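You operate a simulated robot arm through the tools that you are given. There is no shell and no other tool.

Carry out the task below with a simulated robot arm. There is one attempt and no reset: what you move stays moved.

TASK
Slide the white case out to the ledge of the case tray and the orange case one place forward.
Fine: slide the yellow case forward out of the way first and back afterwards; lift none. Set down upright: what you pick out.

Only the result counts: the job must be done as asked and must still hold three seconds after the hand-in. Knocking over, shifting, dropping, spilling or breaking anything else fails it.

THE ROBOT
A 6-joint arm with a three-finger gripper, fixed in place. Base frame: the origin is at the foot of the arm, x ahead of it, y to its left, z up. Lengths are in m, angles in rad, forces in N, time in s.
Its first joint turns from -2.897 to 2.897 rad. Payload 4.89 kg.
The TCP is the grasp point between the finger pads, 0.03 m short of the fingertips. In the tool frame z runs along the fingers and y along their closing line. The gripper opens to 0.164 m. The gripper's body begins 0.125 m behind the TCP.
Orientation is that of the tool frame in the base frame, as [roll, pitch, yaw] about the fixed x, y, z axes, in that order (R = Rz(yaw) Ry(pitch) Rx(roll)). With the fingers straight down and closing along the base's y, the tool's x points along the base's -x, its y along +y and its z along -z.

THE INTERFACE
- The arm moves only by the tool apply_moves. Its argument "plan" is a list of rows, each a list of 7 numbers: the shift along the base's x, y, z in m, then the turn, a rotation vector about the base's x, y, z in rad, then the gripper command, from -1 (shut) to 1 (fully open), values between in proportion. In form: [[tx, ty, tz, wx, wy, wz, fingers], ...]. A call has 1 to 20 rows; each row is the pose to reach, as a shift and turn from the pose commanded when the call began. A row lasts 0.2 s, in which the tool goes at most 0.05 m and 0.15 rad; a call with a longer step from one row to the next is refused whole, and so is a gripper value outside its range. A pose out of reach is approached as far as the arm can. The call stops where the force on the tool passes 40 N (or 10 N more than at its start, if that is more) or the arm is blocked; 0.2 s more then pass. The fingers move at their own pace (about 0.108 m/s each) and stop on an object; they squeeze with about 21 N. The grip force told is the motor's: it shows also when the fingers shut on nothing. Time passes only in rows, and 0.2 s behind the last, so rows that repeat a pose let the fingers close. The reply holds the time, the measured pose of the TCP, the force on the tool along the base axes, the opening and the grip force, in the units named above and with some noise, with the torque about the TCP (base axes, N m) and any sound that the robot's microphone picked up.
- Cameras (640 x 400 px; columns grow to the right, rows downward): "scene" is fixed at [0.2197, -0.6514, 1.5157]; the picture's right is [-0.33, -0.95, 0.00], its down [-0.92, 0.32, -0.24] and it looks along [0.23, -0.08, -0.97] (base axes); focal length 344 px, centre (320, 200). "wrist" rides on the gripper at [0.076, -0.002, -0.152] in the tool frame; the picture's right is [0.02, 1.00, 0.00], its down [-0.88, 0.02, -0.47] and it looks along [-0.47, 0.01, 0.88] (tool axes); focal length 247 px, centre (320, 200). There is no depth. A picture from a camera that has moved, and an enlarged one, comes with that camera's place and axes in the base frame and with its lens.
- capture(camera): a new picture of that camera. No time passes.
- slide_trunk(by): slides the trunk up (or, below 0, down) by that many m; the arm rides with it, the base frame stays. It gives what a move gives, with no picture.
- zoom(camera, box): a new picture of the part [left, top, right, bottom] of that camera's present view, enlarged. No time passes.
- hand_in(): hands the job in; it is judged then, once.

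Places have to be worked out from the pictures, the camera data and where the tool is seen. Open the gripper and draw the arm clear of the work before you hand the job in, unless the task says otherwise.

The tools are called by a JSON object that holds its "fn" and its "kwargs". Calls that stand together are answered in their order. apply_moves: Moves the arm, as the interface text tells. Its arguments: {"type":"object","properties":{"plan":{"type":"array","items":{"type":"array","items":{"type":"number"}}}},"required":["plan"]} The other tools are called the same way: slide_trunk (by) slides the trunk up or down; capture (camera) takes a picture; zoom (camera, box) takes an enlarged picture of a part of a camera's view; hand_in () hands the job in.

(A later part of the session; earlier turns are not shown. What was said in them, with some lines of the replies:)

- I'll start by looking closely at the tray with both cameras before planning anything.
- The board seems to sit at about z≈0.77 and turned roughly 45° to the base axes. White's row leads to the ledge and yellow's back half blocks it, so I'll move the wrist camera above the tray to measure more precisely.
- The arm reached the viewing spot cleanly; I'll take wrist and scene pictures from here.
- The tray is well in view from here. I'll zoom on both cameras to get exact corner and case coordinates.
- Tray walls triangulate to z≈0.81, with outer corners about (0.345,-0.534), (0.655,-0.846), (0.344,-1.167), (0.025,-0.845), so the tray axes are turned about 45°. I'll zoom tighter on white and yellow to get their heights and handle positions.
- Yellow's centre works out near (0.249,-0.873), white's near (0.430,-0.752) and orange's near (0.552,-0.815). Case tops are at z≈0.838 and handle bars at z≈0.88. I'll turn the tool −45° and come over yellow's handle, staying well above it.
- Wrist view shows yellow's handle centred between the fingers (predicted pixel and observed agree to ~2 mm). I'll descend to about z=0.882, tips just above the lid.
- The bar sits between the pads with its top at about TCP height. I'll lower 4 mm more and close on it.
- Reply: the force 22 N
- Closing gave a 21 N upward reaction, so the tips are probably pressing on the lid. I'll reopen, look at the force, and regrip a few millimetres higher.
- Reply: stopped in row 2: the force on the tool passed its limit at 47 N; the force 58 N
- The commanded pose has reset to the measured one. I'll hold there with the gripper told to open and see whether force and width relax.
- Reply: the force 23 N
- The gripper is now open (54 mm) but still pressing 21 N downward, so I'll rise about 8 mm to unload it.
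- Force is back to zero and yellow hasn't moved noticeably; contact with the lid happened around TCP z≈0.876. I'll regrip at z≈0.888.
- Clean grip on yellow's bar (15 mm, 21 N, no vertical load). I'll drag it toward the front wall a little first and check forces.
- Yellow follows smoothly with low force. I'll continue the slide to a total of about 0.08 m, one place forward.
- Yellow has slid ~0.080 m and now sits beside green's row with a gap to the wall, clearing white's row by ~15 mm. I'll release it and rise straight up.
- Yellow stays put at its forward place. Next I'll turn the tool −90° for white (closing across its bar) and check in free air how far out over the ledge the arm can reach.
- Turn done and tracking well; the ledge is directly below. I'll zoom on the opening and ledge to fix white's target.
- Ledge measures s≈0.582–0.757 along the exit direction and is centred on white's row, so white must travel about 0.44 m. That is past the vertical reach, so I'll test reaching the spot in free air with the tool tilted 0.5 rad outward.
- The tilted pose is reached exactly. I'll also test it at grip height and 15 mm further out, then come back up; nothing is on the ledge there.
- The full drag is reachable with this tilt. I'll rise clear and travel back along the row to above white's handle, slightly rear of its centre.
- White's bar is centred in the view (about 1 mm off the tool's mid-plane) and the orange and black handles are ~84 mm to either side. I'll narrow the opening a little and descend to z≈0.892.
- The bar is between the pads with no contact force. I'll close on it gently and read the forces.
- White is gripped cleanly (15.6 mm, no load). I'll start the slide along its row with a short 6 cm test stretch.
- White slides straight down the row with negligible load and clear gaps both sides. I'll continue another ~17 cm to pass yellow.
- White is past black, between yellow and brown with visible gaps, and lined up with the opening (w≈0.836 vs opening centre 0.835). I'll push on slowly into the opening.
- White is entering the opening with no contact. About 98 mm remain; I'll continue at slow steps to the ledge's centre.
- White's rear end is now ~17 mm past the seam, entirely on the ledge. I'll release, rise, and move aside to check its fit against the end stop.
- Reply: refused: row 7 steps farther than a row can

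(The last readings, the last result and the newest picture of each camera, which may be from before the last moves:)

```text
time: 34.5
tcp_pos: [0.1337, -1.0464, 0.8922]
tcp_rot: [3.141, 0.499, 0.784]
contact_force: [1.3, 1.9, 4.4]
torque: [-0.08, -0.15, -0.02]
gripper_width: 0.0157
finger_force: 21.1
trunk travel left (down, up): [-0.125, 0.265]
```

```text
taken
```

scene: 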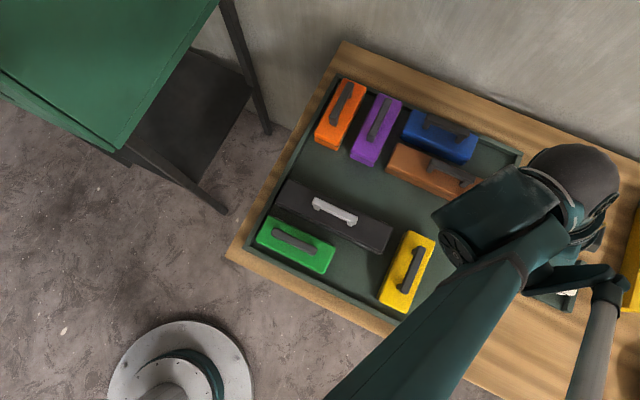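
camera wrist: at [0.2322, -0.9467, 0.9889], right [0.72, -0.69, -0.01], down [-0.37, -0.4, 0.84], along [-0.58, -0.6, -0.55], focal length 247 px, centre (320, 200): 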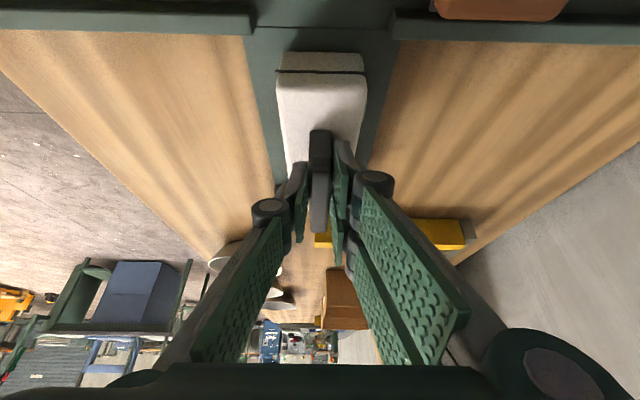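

The plan was refused for one over-long step and nothing moved. I'll resend it with smaller steps.

{"fn": "apply_moves", "kwargs": {"plan": [[0, 0, 0, 0, 0, 0, -0.6], [0, 0, 0, 0, 0, 0, -0.4], [0, 0, 0, 0, 0, 0, -0.4], [0, 0, 0.03, 0, 0, 0, -0.4], [0, 0, 0.07, 0, 0, 0, -0.4], [0, 0, 0.11, 0, 0, 0, -0.4], [0.025, 0.025, 0.13, 0, 0, 0, -0.4], [0.05, 0.05, 0.14, 0, 0, 0, -0.4], [0.05, 0.05, 0.14, 0, 0, 0, -0.4]]}}

{"fn": "capture", "kwargs": {"camera": "wrist"}}

{"fn": "capture", "kwargs": {"camera": "scene"}}

```text
time: 36.5
tcp_pos: [0.1831, -0.9955, 1.0299]
tcp_rot: [3.141, 0.5, 0.786]
contact_force: [-0.5, -0.5, 0.1]
torque: [0.03, -0.08, 0.01]
gripper_width: 0.049
finger_force: 0.1
trunk travel left (down, up): [-0.125, 0.265]
```

```text
taken
camera wrist: at [0.2806, -0.8958, 1.127], right [0.72, -0.69, -0.01], down [-0.37, -0.4, 0.84], along [-0.58, -0.6, -0.55], focal length 247 px, centre (320, 200)
```

wrist: 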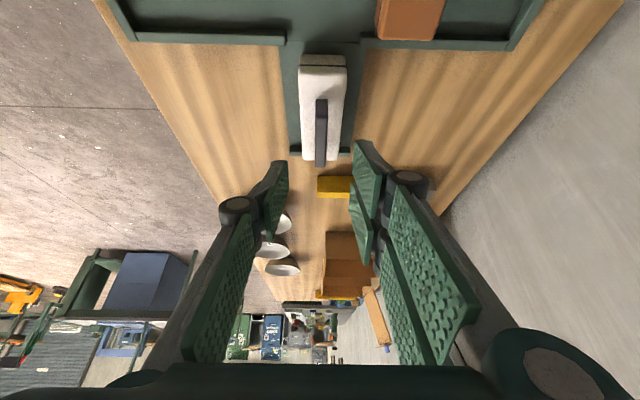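

```text
taken
```

scene: 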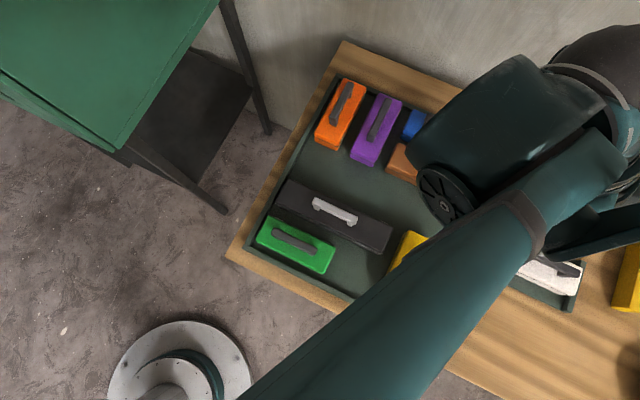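

White sits upright and square on the ledge with the hand clear. Now I'll bring the tool back to vertical while moving inward, toward yellow.

{"fn": "apply_moves", "kwargs": {"plan": [[0.002, 0.024, 0, 0.0707, -0.0707, 0, -0.3], [0.004, 0.048, 0, 0.1414, -0.1414, 0, -0.3], [0.007, 0.072, 0, 0.2121, -0.2121, 0, -0.3], [0.009, 0.096, 0, 0.2828, -0.2828, 0, -0.3], [0.0115, 0.118, 0, 0.3536, -0.3536, 0, -0.3], [0.0115, 0.118, 0, 0.3536, -0.3536, 0, -0.3]]}}

```text
time: 37.9
tcp_pos: [0.1945, -0.8768, 1.0326]
tcp_rot: [-3.141, -0.003, 0.784]
contact_force: [0.3, 0.3, -1.1]
torque: [0.0, 0.04, 0.01]
gripper_width: 0.0574
finger_force: 0.0
trunk travel left (down, up): [-0.125, 0.265]
```

Tool is vertical again. I'll turn it +90° back to yellow's orientation and come over yellow's bar at (0.195,-0.817).

{"fn": "apply_moves", "kwargs": {"plan": [[0, 0.005, -0.003, 0, 0, 0.131, -0.3], [0, 0.01, -0.006, 0, 0, 0.262, -0.3], [0, 0.015, -0.009, 0, 0, 0.393, -0.3], [0, 0.02, -0.012, 0, 0, 0.524, -0.3], [0, 0.025, -0.015, 0, 0, 0.654, -0.3], [0, 0.03, -0.018, 0, 0, 0.785, -0.3], [0, 0.035, -0.021, 0, 0, 0.916, -0.3], [0, 0.04, -0.024, 0, 0, 1.047, -0.3], [0, 0.045, -0.027, 0, 0, 1.178, -0.3], [0, 0.05, -0.03, 0, 0, 1.309, -0.3], [0, 0.055, -0.033, 0, 0, 1.44, -0.3], [0, 0.0595, -0.035, 0, 0, 1.5708, -0.3], [0, 0.0595, -0.035, 0, 0, 1.5708, -0.3]]}}

{"fn": "capture", "kwargs": {"camera": "wrist"}}

{"fn": "capture", "kwargs": {"camera": "scene"}}

```text
time: 40.7
tcp_pos: [0.1956, -0.8183, 0.9969]
tcp_rot: [-3.141, -0.001, 2.358]
contact_force: [0.8, -0.7, 0.5]
torque: [-0.01, 0.02, -0.01]
gripper_width: 0.0573
finger_force: 0.0
trunk travel left (down, up): [-0.125, 0.265]
```

```text
taken
camera wrist: at [0.1402, -0.7654, 1.1493], right [0.69, 0.72, 0.0], down [0.64, -0.61, 0.47], along [0.34, -0.33, -0.88], focal length 247 px, centre (320, 200)
```

wrist: 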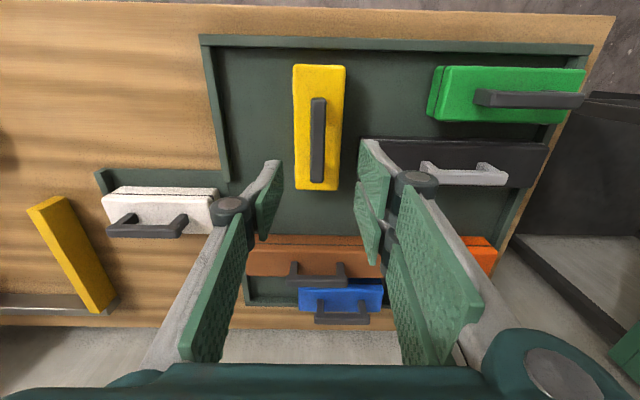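

```text
taken
```

scene: 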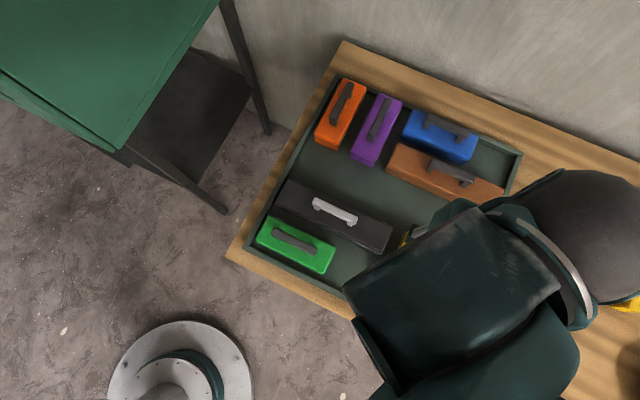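

White is resting on the ledge at left, and yellow's bar sits the same in view as when I released it. I'll descend to z≈0.888 and grip it again.

{"fn": "apply_moves", "kwargs": {"plan": [[-0.001, 0, -0.03, 0, 0, 0, -0.3], [-0.001, 0, -0.06, 0, 0, 0, -0.3], [-0.001, 0, -0.085, 0, 0, 0, -0.3], [-0.001, 0, -0.1, 0, 0, 0, -0.3], [-0.001, 0, -0.1085, 0, 0, 0, -0.3], [-0.001, 0, -0.1085, 0, 0, 0, -0.5], [-0.001, 0, -0.1085, 0, 0, 0, -0.7], [-0.001, 0, -0.1085, 0, 0, 0, -0.85], [-0.001, 0, -0.1085, 0, 0, 0, -0.85]]}}

{"fn": "capture", "kwargs": {"camera": "wrist"}}

```text
time: 42.7
tcp_pos: [0.1949, -0.8184, 0.8876]
tcp_rot: [-3.139, 0.0, 2.356]
contact_force: [0.9, 1.2, 0.3]
torque: [0.12, -0.13, 0.1]
gripper_width: 0.0152
finger_force: 20.9
trunk travel left (down, up): [-0.125, 0.265]
```

```text
taken
camera wrist: at [0.1391, -0.7664, 1.0402], right [0.69, 0.72, 0.0], down [0.64, -0.61, 0.47], along [0.34, -0.33, -0.88], focal length 247 px, centre (320, 200)
```

wrist: 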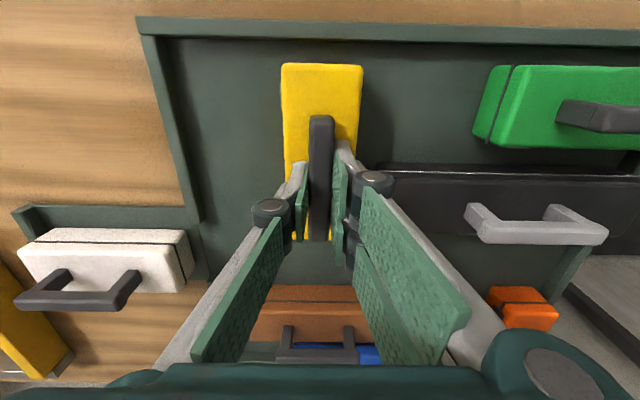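

Gripped again (15 mm, no vertical load). I'll slide yellow back by the same 80 mm to its original place.

{"fn": "apply_moves", "kwargs": {"plan": [[0.006, -0.006, 0, 0, 0, 0, -0.85], [0.012, -0.012, 0, 0, 0, 0, -0.85], [0.018, -0.018, 0, 0, 0, 0, -0.85], [0.024, -0.024, 0, 0, 0, 0, -0.85], [0.03, -0.03, 0, 0, 0, 0, -0.85], [0.036, -0.036, 0, 0, 0, 0, -0.85], [0.042, -0.042, 0, 0, 0, 0, -0.85], [0.048, -0.048, 0, 0, 0, 0, -0.85], [0.053, -0.053, 0, 0, 0, 0, -0.85], [0.0567, -0.0563, 0, 0, 0, 0, -0.85], [0.0567, -0.0563, 0, 0, 0, 0, -0.85]]}}

{"fn": "capture", "kwargs": {"camera": "wrist"}}

```text
time: 45.1
tcp_pos: [0.2522, -0.8755, 0.8879]
tcp_rot: [-3.141, -0.001, 2.356]
contact_force: [-0.4, -1.3, -0.6]
torque: [0.03, -0.03, -0.01]
gripper_width: 0.0151
finger_force: 21.4
trunk travel left (down, up): [-0.125, 0.265]
```

```text
taken
camera wrist: at [0.1963, -0.8226, 1.0407], right [0.69, 0.72, 0.0], down [0.64, -0.61, 0.47], along [0.34, -0.33, -0.88], focal length 247 px, centre (320, 200)
```

wrist: 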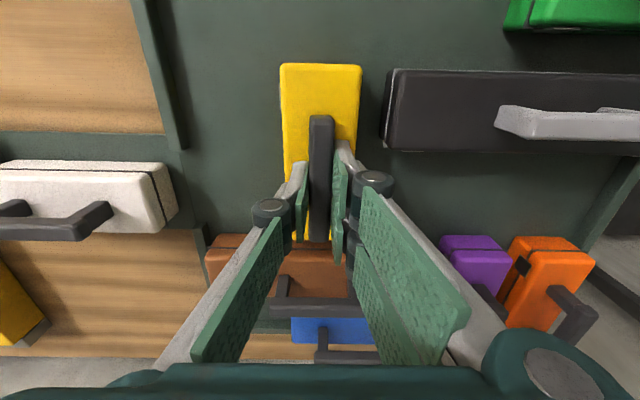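

Yellow is back with TCP within ~1 mm of where I first gripped it. I'll release, rise, and move over toward orange's handle, then check yellow and white from the scene camera.

{"fn": "apply_moves", "kwargs": {"plan": [[0, 0, 0, 0, 0, 0, -0.6], [0, 0, 0, 0, 0, 0, -0.4], [0, 0, 0, 0, 0, 0, -0.4], [0, 0, 0.03, 0, 0, 0, -0.4], [0, 0, 0.07, 0, 0, 0, -0.4], [0, 0, 0.11, 0, 0, 0, -0.4], [0, 0, 0.13, 0, 0, 0, -0.4], [0.04, 0.011, 0.13, 0, 0, 0, -0.4], [0.08, 0.022, 0.13, 0, 0, 0, -0.4], [0.12, 0.033, 0.13, 0, 0, 0, -0.4], [0.16, 0.045, 0.13, 0, 0, 0, -0.4], [0.2, 0.056, 0.13, 0, 0, 0, -0.4], [0.24, 0.068, 0.13, 0, 0, 0, -0.4], [0.282, 0.08, 0.13, 0, 0, 0, -0.4], [0.282, 0.08, 0.13, 0, 0, 0, -0.4]]}}

{"fn": "capture", "kwargs": {"camera": "wrist"}}

{"fn": "capture", "kwargs": {"camera": "scene"}}

{"fn": "zoom", "kwargs": {"camera": "scene", "box": [380, 185, 460, 285]}}

{"fn": "zoom", "kwargs": {"camera": "scene", "box": [470, 210, 610, 330]}}

```text
time: 48.3
tcp_pos: [0.5365, -0.7946, 1.0156]
tcp_rot: [3.141, 0.001, 2.355]
contact_force: [1.4, 0.1, 0.2]
torque: [0.05, -0.03, -0.03]
gripper_width: 0.0493
finger_force: 0.0
trunk travel left (down, up): [-0.125, 0.265]
```

```text
taken
camera wrist: at [0.4797, -0.7413, 1.1678], right [0.69, 0.72, 0.0], down [0.64, -0.61, 0.47], along [0.34, -0.33, -0.88], focal length 247 px, centre (320, 200)
```

wrist: 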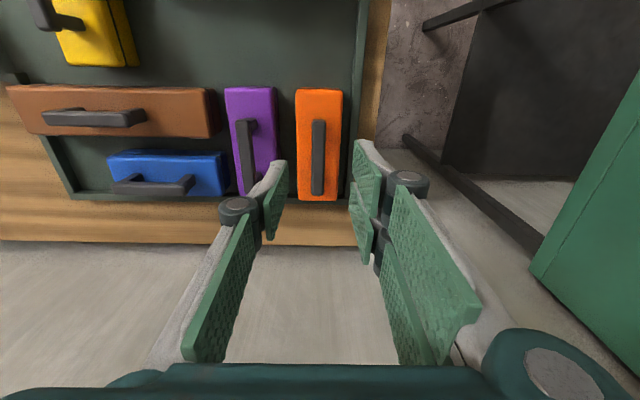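

```text
taken
```

scene: 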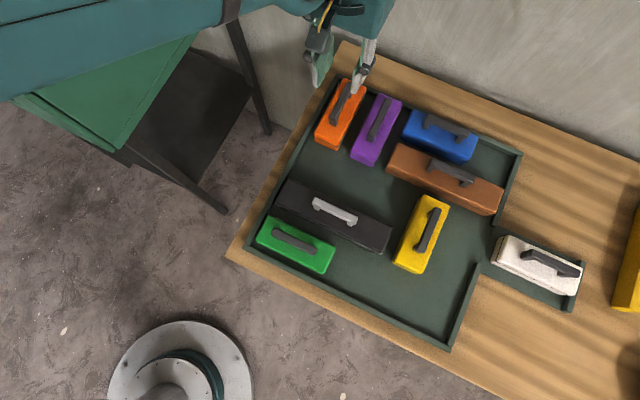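

```text
4.00 times, centred on (420, 235) of scene
camera zoom: at [0.2197, -0.6514, 1.5157], right [-0.33, -0.95, 0.0], down [-0.92, 0.32, -0.24], along [0.23, -0.08, -0.97], focal length 1376 px, centre (-80, 60)
```

zoom: 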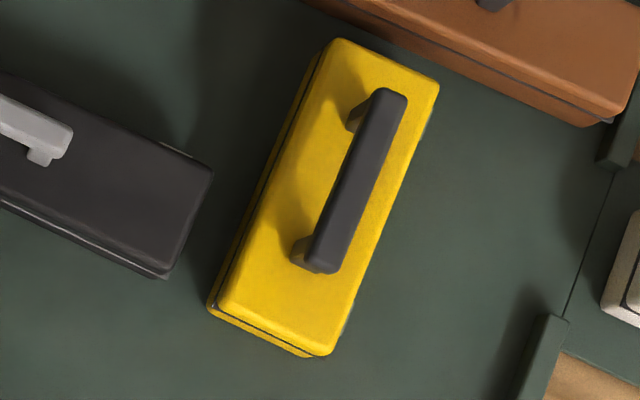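

```text
3.33 times, centred on (540, 270) of scene
camera zoom: at [0.2197, -0.6514, 1.5157], right [-0.33, -0.95, 0.0], down [-0.92, 0.32, -0.24], along [0.23, -0.08, -0.97], focal length 1147 px, centre (-413, -33)
```

zoom: 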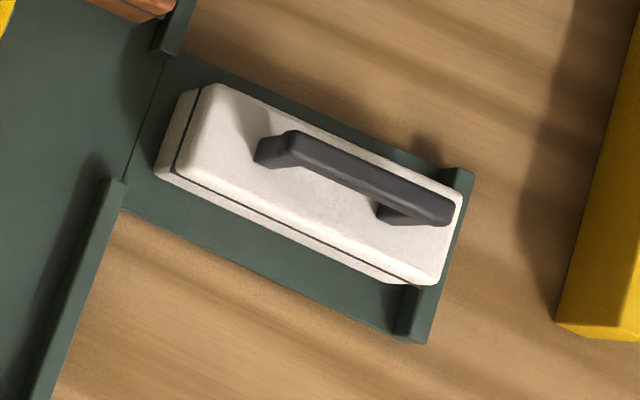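

Scene check: yellow is within ~2 mm of where it began, and white is centred on the ledge (s≈0.670) between the seam and the stop. Orange's bar is under the tool, so I'll shift 2 mm and descend to it.

{"fn": "apply_moves", "kwargs": {"plan": [[-0.0015, -0.0015, -0.04, 0, 0, 0, -0.42], [-0.0015, -0.0015, -0.08, 0, 0, 0, -0.42], [-0.0015, -0.0015, -0.105, 0, 0, 0, -0.42], [-0.0015, -0.0015, -0.12, 0, 0, 0, -0.42], [-0.0015, -0.0015, -0.1275, 0, 0, 0, -0.42], [-0.0015, -0.0015, -0.1275, 0, 0, 0, -0.42]]}}

{"fn": "capture", "kwargs": {"camera": "wrist"}}

```text
time: 49.7
tcp_pos: [0.5306, -0.795, 0.8891]
tcp_rot: [-3.141, 0.001, 2.356]
contact_force: [0.8, 0.1, 0.1]
torque: [0.0, 0.05, 0.01]
gripper_width: 0.0475
finger_force: 0.1
trunk travel left (down, up): [-0.125, 0.265]
```

```text
taken
camera wrist: at [0.476, -0.7429, 1.0423], right [0.69, 0.72, 0.0], down [0.64, -0.61, 0.47], along [0.34, -0.33, -0.88], focal length 247 px, centre (320, 200)
```

wrist: 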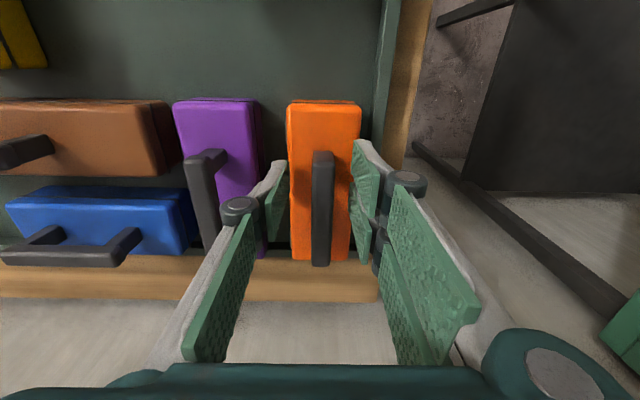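

Orange's bar lies centrally between the pads with no contact. I'll close on it.

{"fn": "apply_moves", "kwargs": {"plan": [[0, 0, 0, 0, 0, 0, -0.6], [0, 0, 0, 0, 0, 0, -0.75], [0, 0, 0, 0, 0, 0, -0.85], [0, 0, 0, 0, 0, 0, -0.85]]}}

{"fn": "capture", "kwargs": {"camera": "wrist"}}

```text
time: 50.7
tcp_pos: [0.5318, -0.7948, 0.8902]
tcp_rot: [-3.141, 0.001, 2.354]
contact_force: [-1.0, 0.0, -0.6]
torque: [-0.04, 0.03, -0.03]
gripper_width: 0.0156
finger_force: 20.7
trunk travel left (down, up): [-0.125, 0.265]
```

```text
taken
camera wrist: at [0.4759, -0.7429, 1.0424], right [0.69, 0.72, 0.0], down [0.64, -0.61, 0.47], along [0.34, -0.33, -0.88], focal length 247 px, centre (320, 200)
```

wrist: 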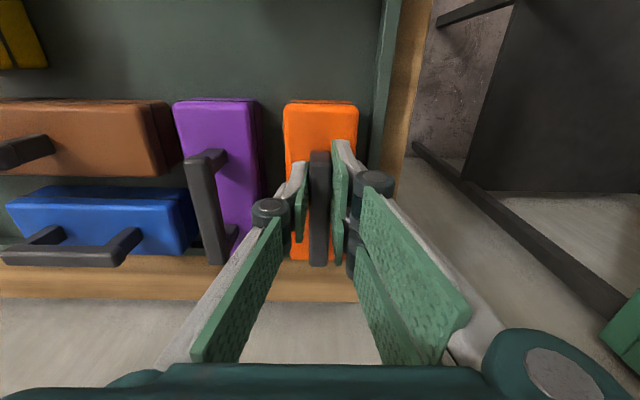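

Gripped (15.6 mm, no load). I'll slide orange forward one place, 0.085 m, in slow steps.

{"fn": "apply_moves", "kwargs": {"plan": [[-0.006, 0.006, 0, 0, 0, 0, -0.85], [-0.012, 0.012, 0, 0, 0, 0, -0.85], [-0.018, 0.018, 0, 0, 0, 0, -0.85], [-0.024, 0.024, 0, 0, 0, 0, -0.85], [-0.03, 0.03, 0, 0, 0, 0, -0.85], [-0.036, 0.036, 0, 0, 0, 0, -0.85], [-0.042, 0.042, 0, 0, 0, 0, -0.85], [-0.048, 0.048, 0, 0, 0, 0, -0.85], [-0.054, 0.054, 0, 0, 0, 0, -0.85], [-0.06, 0.06, 0, 0, 0, 0, -0.85], [-0.06, 0.06, 0, 0, 0, 0, -0.85]]}}

{"fn": "capture", "kwargs": {"camera": "wrist"}}

{"fn": "capture", "kwargs": {"camera": "scene"}}

```text
time: 53.1
tcp_pos: [0.4726, -0.7363, 0.8911]
tcp_rot: [3.141, 0.0, 2.355]
contact_force: [-0.6, -0.6, -0.1]
torque: [0.07, 0.05, 0.04]
gripper_width: 0.0157
finger_force: 20.9
trunk travel left (down, up): [-0.125, 0.265]
```

```text
taken
camera wrist: at [0.4166, -0.684, 1.0431], right [0.69, 0.72, 0.0], down [0.64, -0.61, 0.47], along [0.34, -0.33, -0.88], focal length 247 px, centre (320, 200)
```

wrist: 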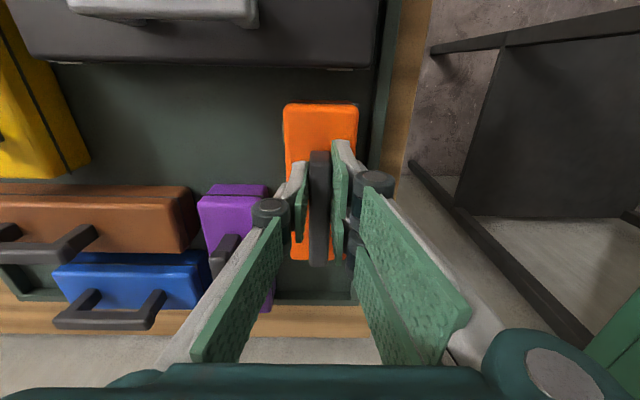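

```text
taken
```

scene: 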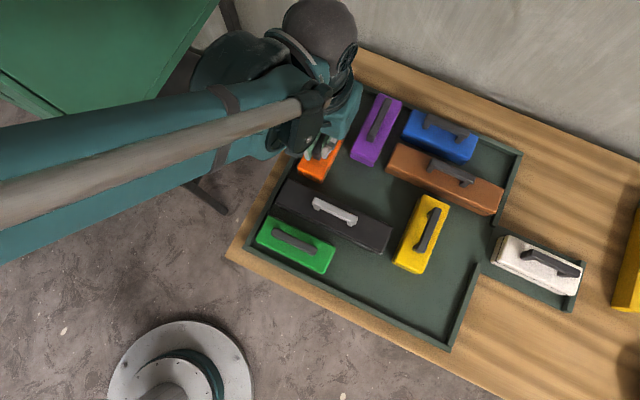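

Orange has slid ~0.084 m forward with a clear gap to black. I'll release it, rise straight up, and draw the arm away.

{"fn": "apply_moves", "kwargs": {"plan": [[0, 0, 0, 0, 0, 0, -0.6], [0, 0, 0, 0, 0, 0, -0.4], [0, 0, 0, 0, 0, 0, -0.4], [0, 0, 0.03, 0, 0, 0, -0.4], [0, 0, 0.07, 0, 0, 0, -0.4], [0, 0, 0.11, 0, 0, 0, -0.4], [0, 0, 0.15, 0, 0, 0, -0.4], [0, 0, 0.19, 0, 0, 0, -0.4], [-0.01, 0.04, 0.2, 0, 0, 0, -0.4], [-0.02, 0.08, 0.2, 0, 0, 0, -0.4], [-0.03, 0.12, 0.2, 0, 0, 0, -0.4], [-0.04, 0.16, 0.2, 0, 0, 0, -0.4], [-0.05, 0.2, 0.2, 0, 0, 0, -0.4], [-0.05, 0.2, 0.2, 0, 0, 0, -0.4]]}}

{"fn": "capture", "kwargs": {"camera": "scene"}}

{"fn": "zoom", "kwargs": {"camera": "scene", "box": [230, 60, 400, 290]}}

{"fn": "zoom", "kwargs": {"camera": "scene", "box": [370, 90, 550, 290]}}

{"fn": "capture", "kwargs": {"camera": "wrist"}}

```text
time: 56.1
tcp_pos: [0.4209, -0.5365, 1.0897]
tcp_rot: [3.141, 0.001, 2.355]
contact_force: [-1.0, -0.9, -0.8]
torque: [-0.03, -0.05, -0.02]
gripper_width: 0.0493
finger_force: 0.0
trunk travel left (down, up): [-0.125, 0.265]
```

```text
taken
```

scene: 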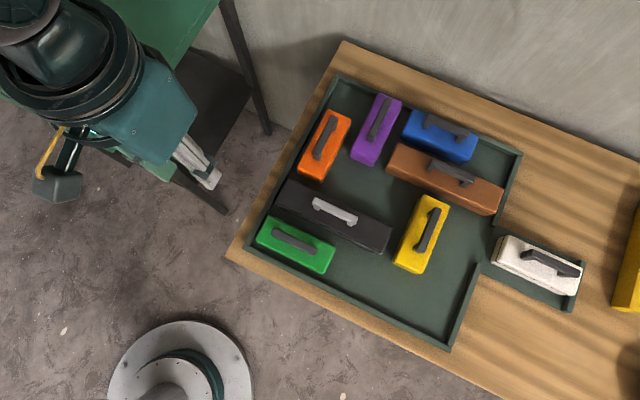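

```text
1.74 times, centred on (315, 175) of scene
camera zoom: at [0.2197, -0.6514, 1.5157], right [-0.33, -0.95, 0.0], down [-0.92, 0.32, -0.24], along [0.23, -0.08, -0.97], focal length 598 px, centre (329, 244)
```

zoom: 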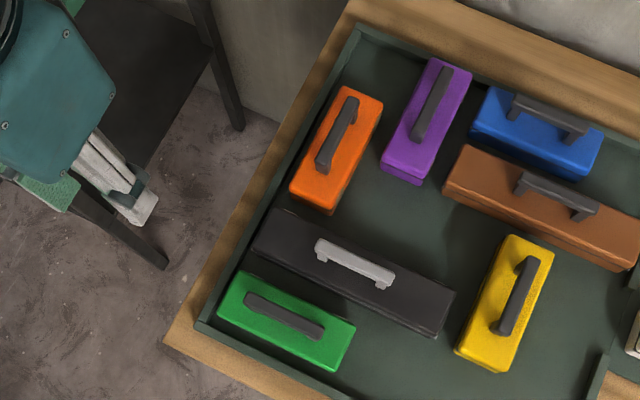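

```text
2.00 times, centred on (460, 190) of scene
camera zoom: at [0.2197, -0.6514, 1.5157], right [-0.33, -0.95, 0.0], down [-0.92, 0.32, -0.24], along [0.23, -0.08, -0.97], focal length 688 px, centre (40, 220)
```

zoom: 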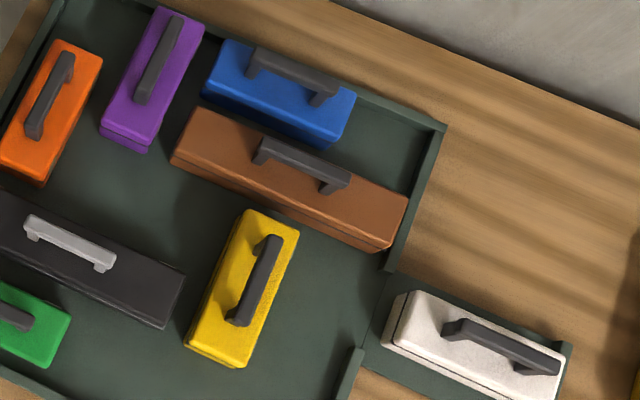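

```text
taken
camera wrist: at [0.3662, -0.4831, 1.2423], right [0.69, 0.72, 0.0], down [0.64, -0.61, 0.47], along [0.34, -0.33, -0.88], focal length 247 px, centre (320, 200)
```

wrist: 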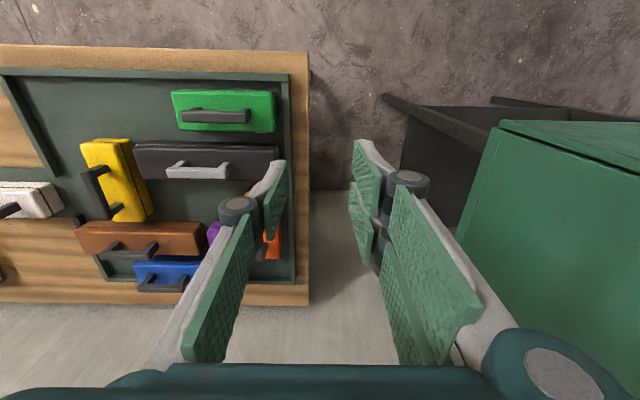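

All other cases match their original positions; orange is one place forward (~85 mm), white on the ledge, yellow back. I'll open the gripper fully and lift a little more, clear of everything.

{"fn": "apply_moves", "kwargs": {"plan": [[-0.01, 0.01, 0.02, 0, 0, 0, 0.2], [-0.02, 0.02, 0.04, 0, 0, 0, 0.8], [-0.03, 0.03, 0.05, 0, 0, 0, 1], [-0.03, 0.03, 0.05, 0, 0, 0, 1], [-0.03, 0.03, 0.05, 0, 0, 0, 1]]}}

{"fn": "capture", "kwargs": {"camera": "scene"}}

{"fn": "zoom", "kwargs": {"camera": "scene", "box": [470, 210, 610, 330]}}

```text
time: 57.3
tcp_pos: [0.3917, -0.5062, 1.1426]
tcp_rot: [3.141, 0.001, 2.356]
contact_force: [0.3, 0.6, 0.4]
torque: [-0.08, -0.03, 0.03]
gripper_width: 0.1639
finger_force: 0.1
trunk travel left (down, up): [-0.125, 0.265]
```

```text
taken
```

scene: 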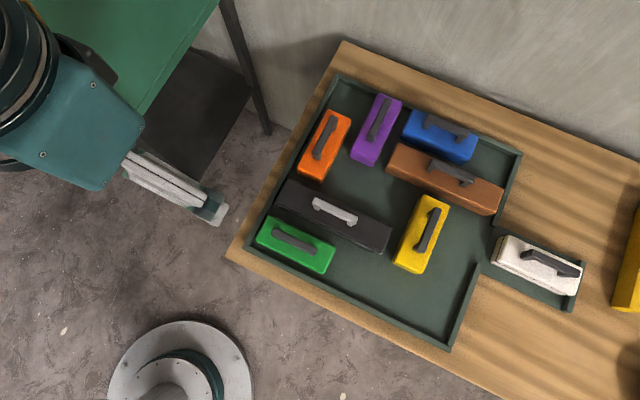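

```text
3.33 times, centred on (540, 270) of scene
camera zoom: at [0.2197, -0.6514, 1.5157], right [-0.33, -0.95, 0.0], down [-0.92, 0.32, -0.24], along [0.23, -0.08, -0.97], focal length 1147 px, centre (-413, -33)
```

zoom: 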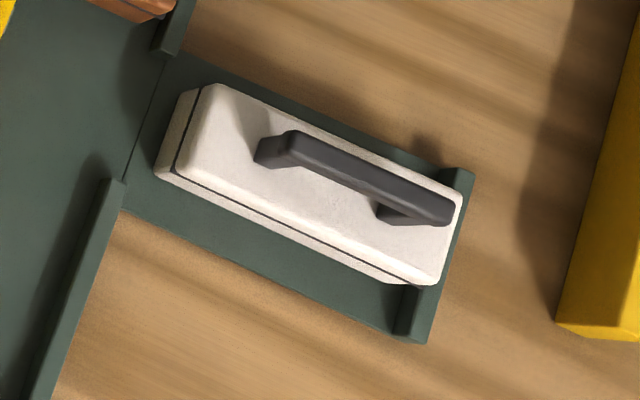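

White sits upright on the ledge, orange is one place forward and yellow is back in its place. The other cases are unmoved, the gripper is open and the arm is clear, so I'm handing the job in.

{"fn": "hand_in", "kwargs": {}}

```text
The job is handed in.
```

The job is handed in, and I don't have the verdict yet. Everything was slid by its handle and nothing was lifted.

- **White case:** it is upright on the ledge, roughly centred between the tray edge and the end stop.
- **Orange case:** it moved one place forward, about 85 mm, with a clear gap to the black case.
- **Yellow case:** I slid it forward out of the way first, then back. It ended within about 2 mm of where it started.
- **Other cases:** the purple, blue, brown, black and green cases showed no visible movement in the final pictures.

During my first grip on the yellow handle the fingertips pressed down on its lid, peaking near 58 N, and the arm stopped on its force limit. I reopened, lifted off and gripped slightly higher. The pictures showed no shift from this, and every later grip was free of load.

At hand-in the gripper was fully open and the arm was clear of the tray.
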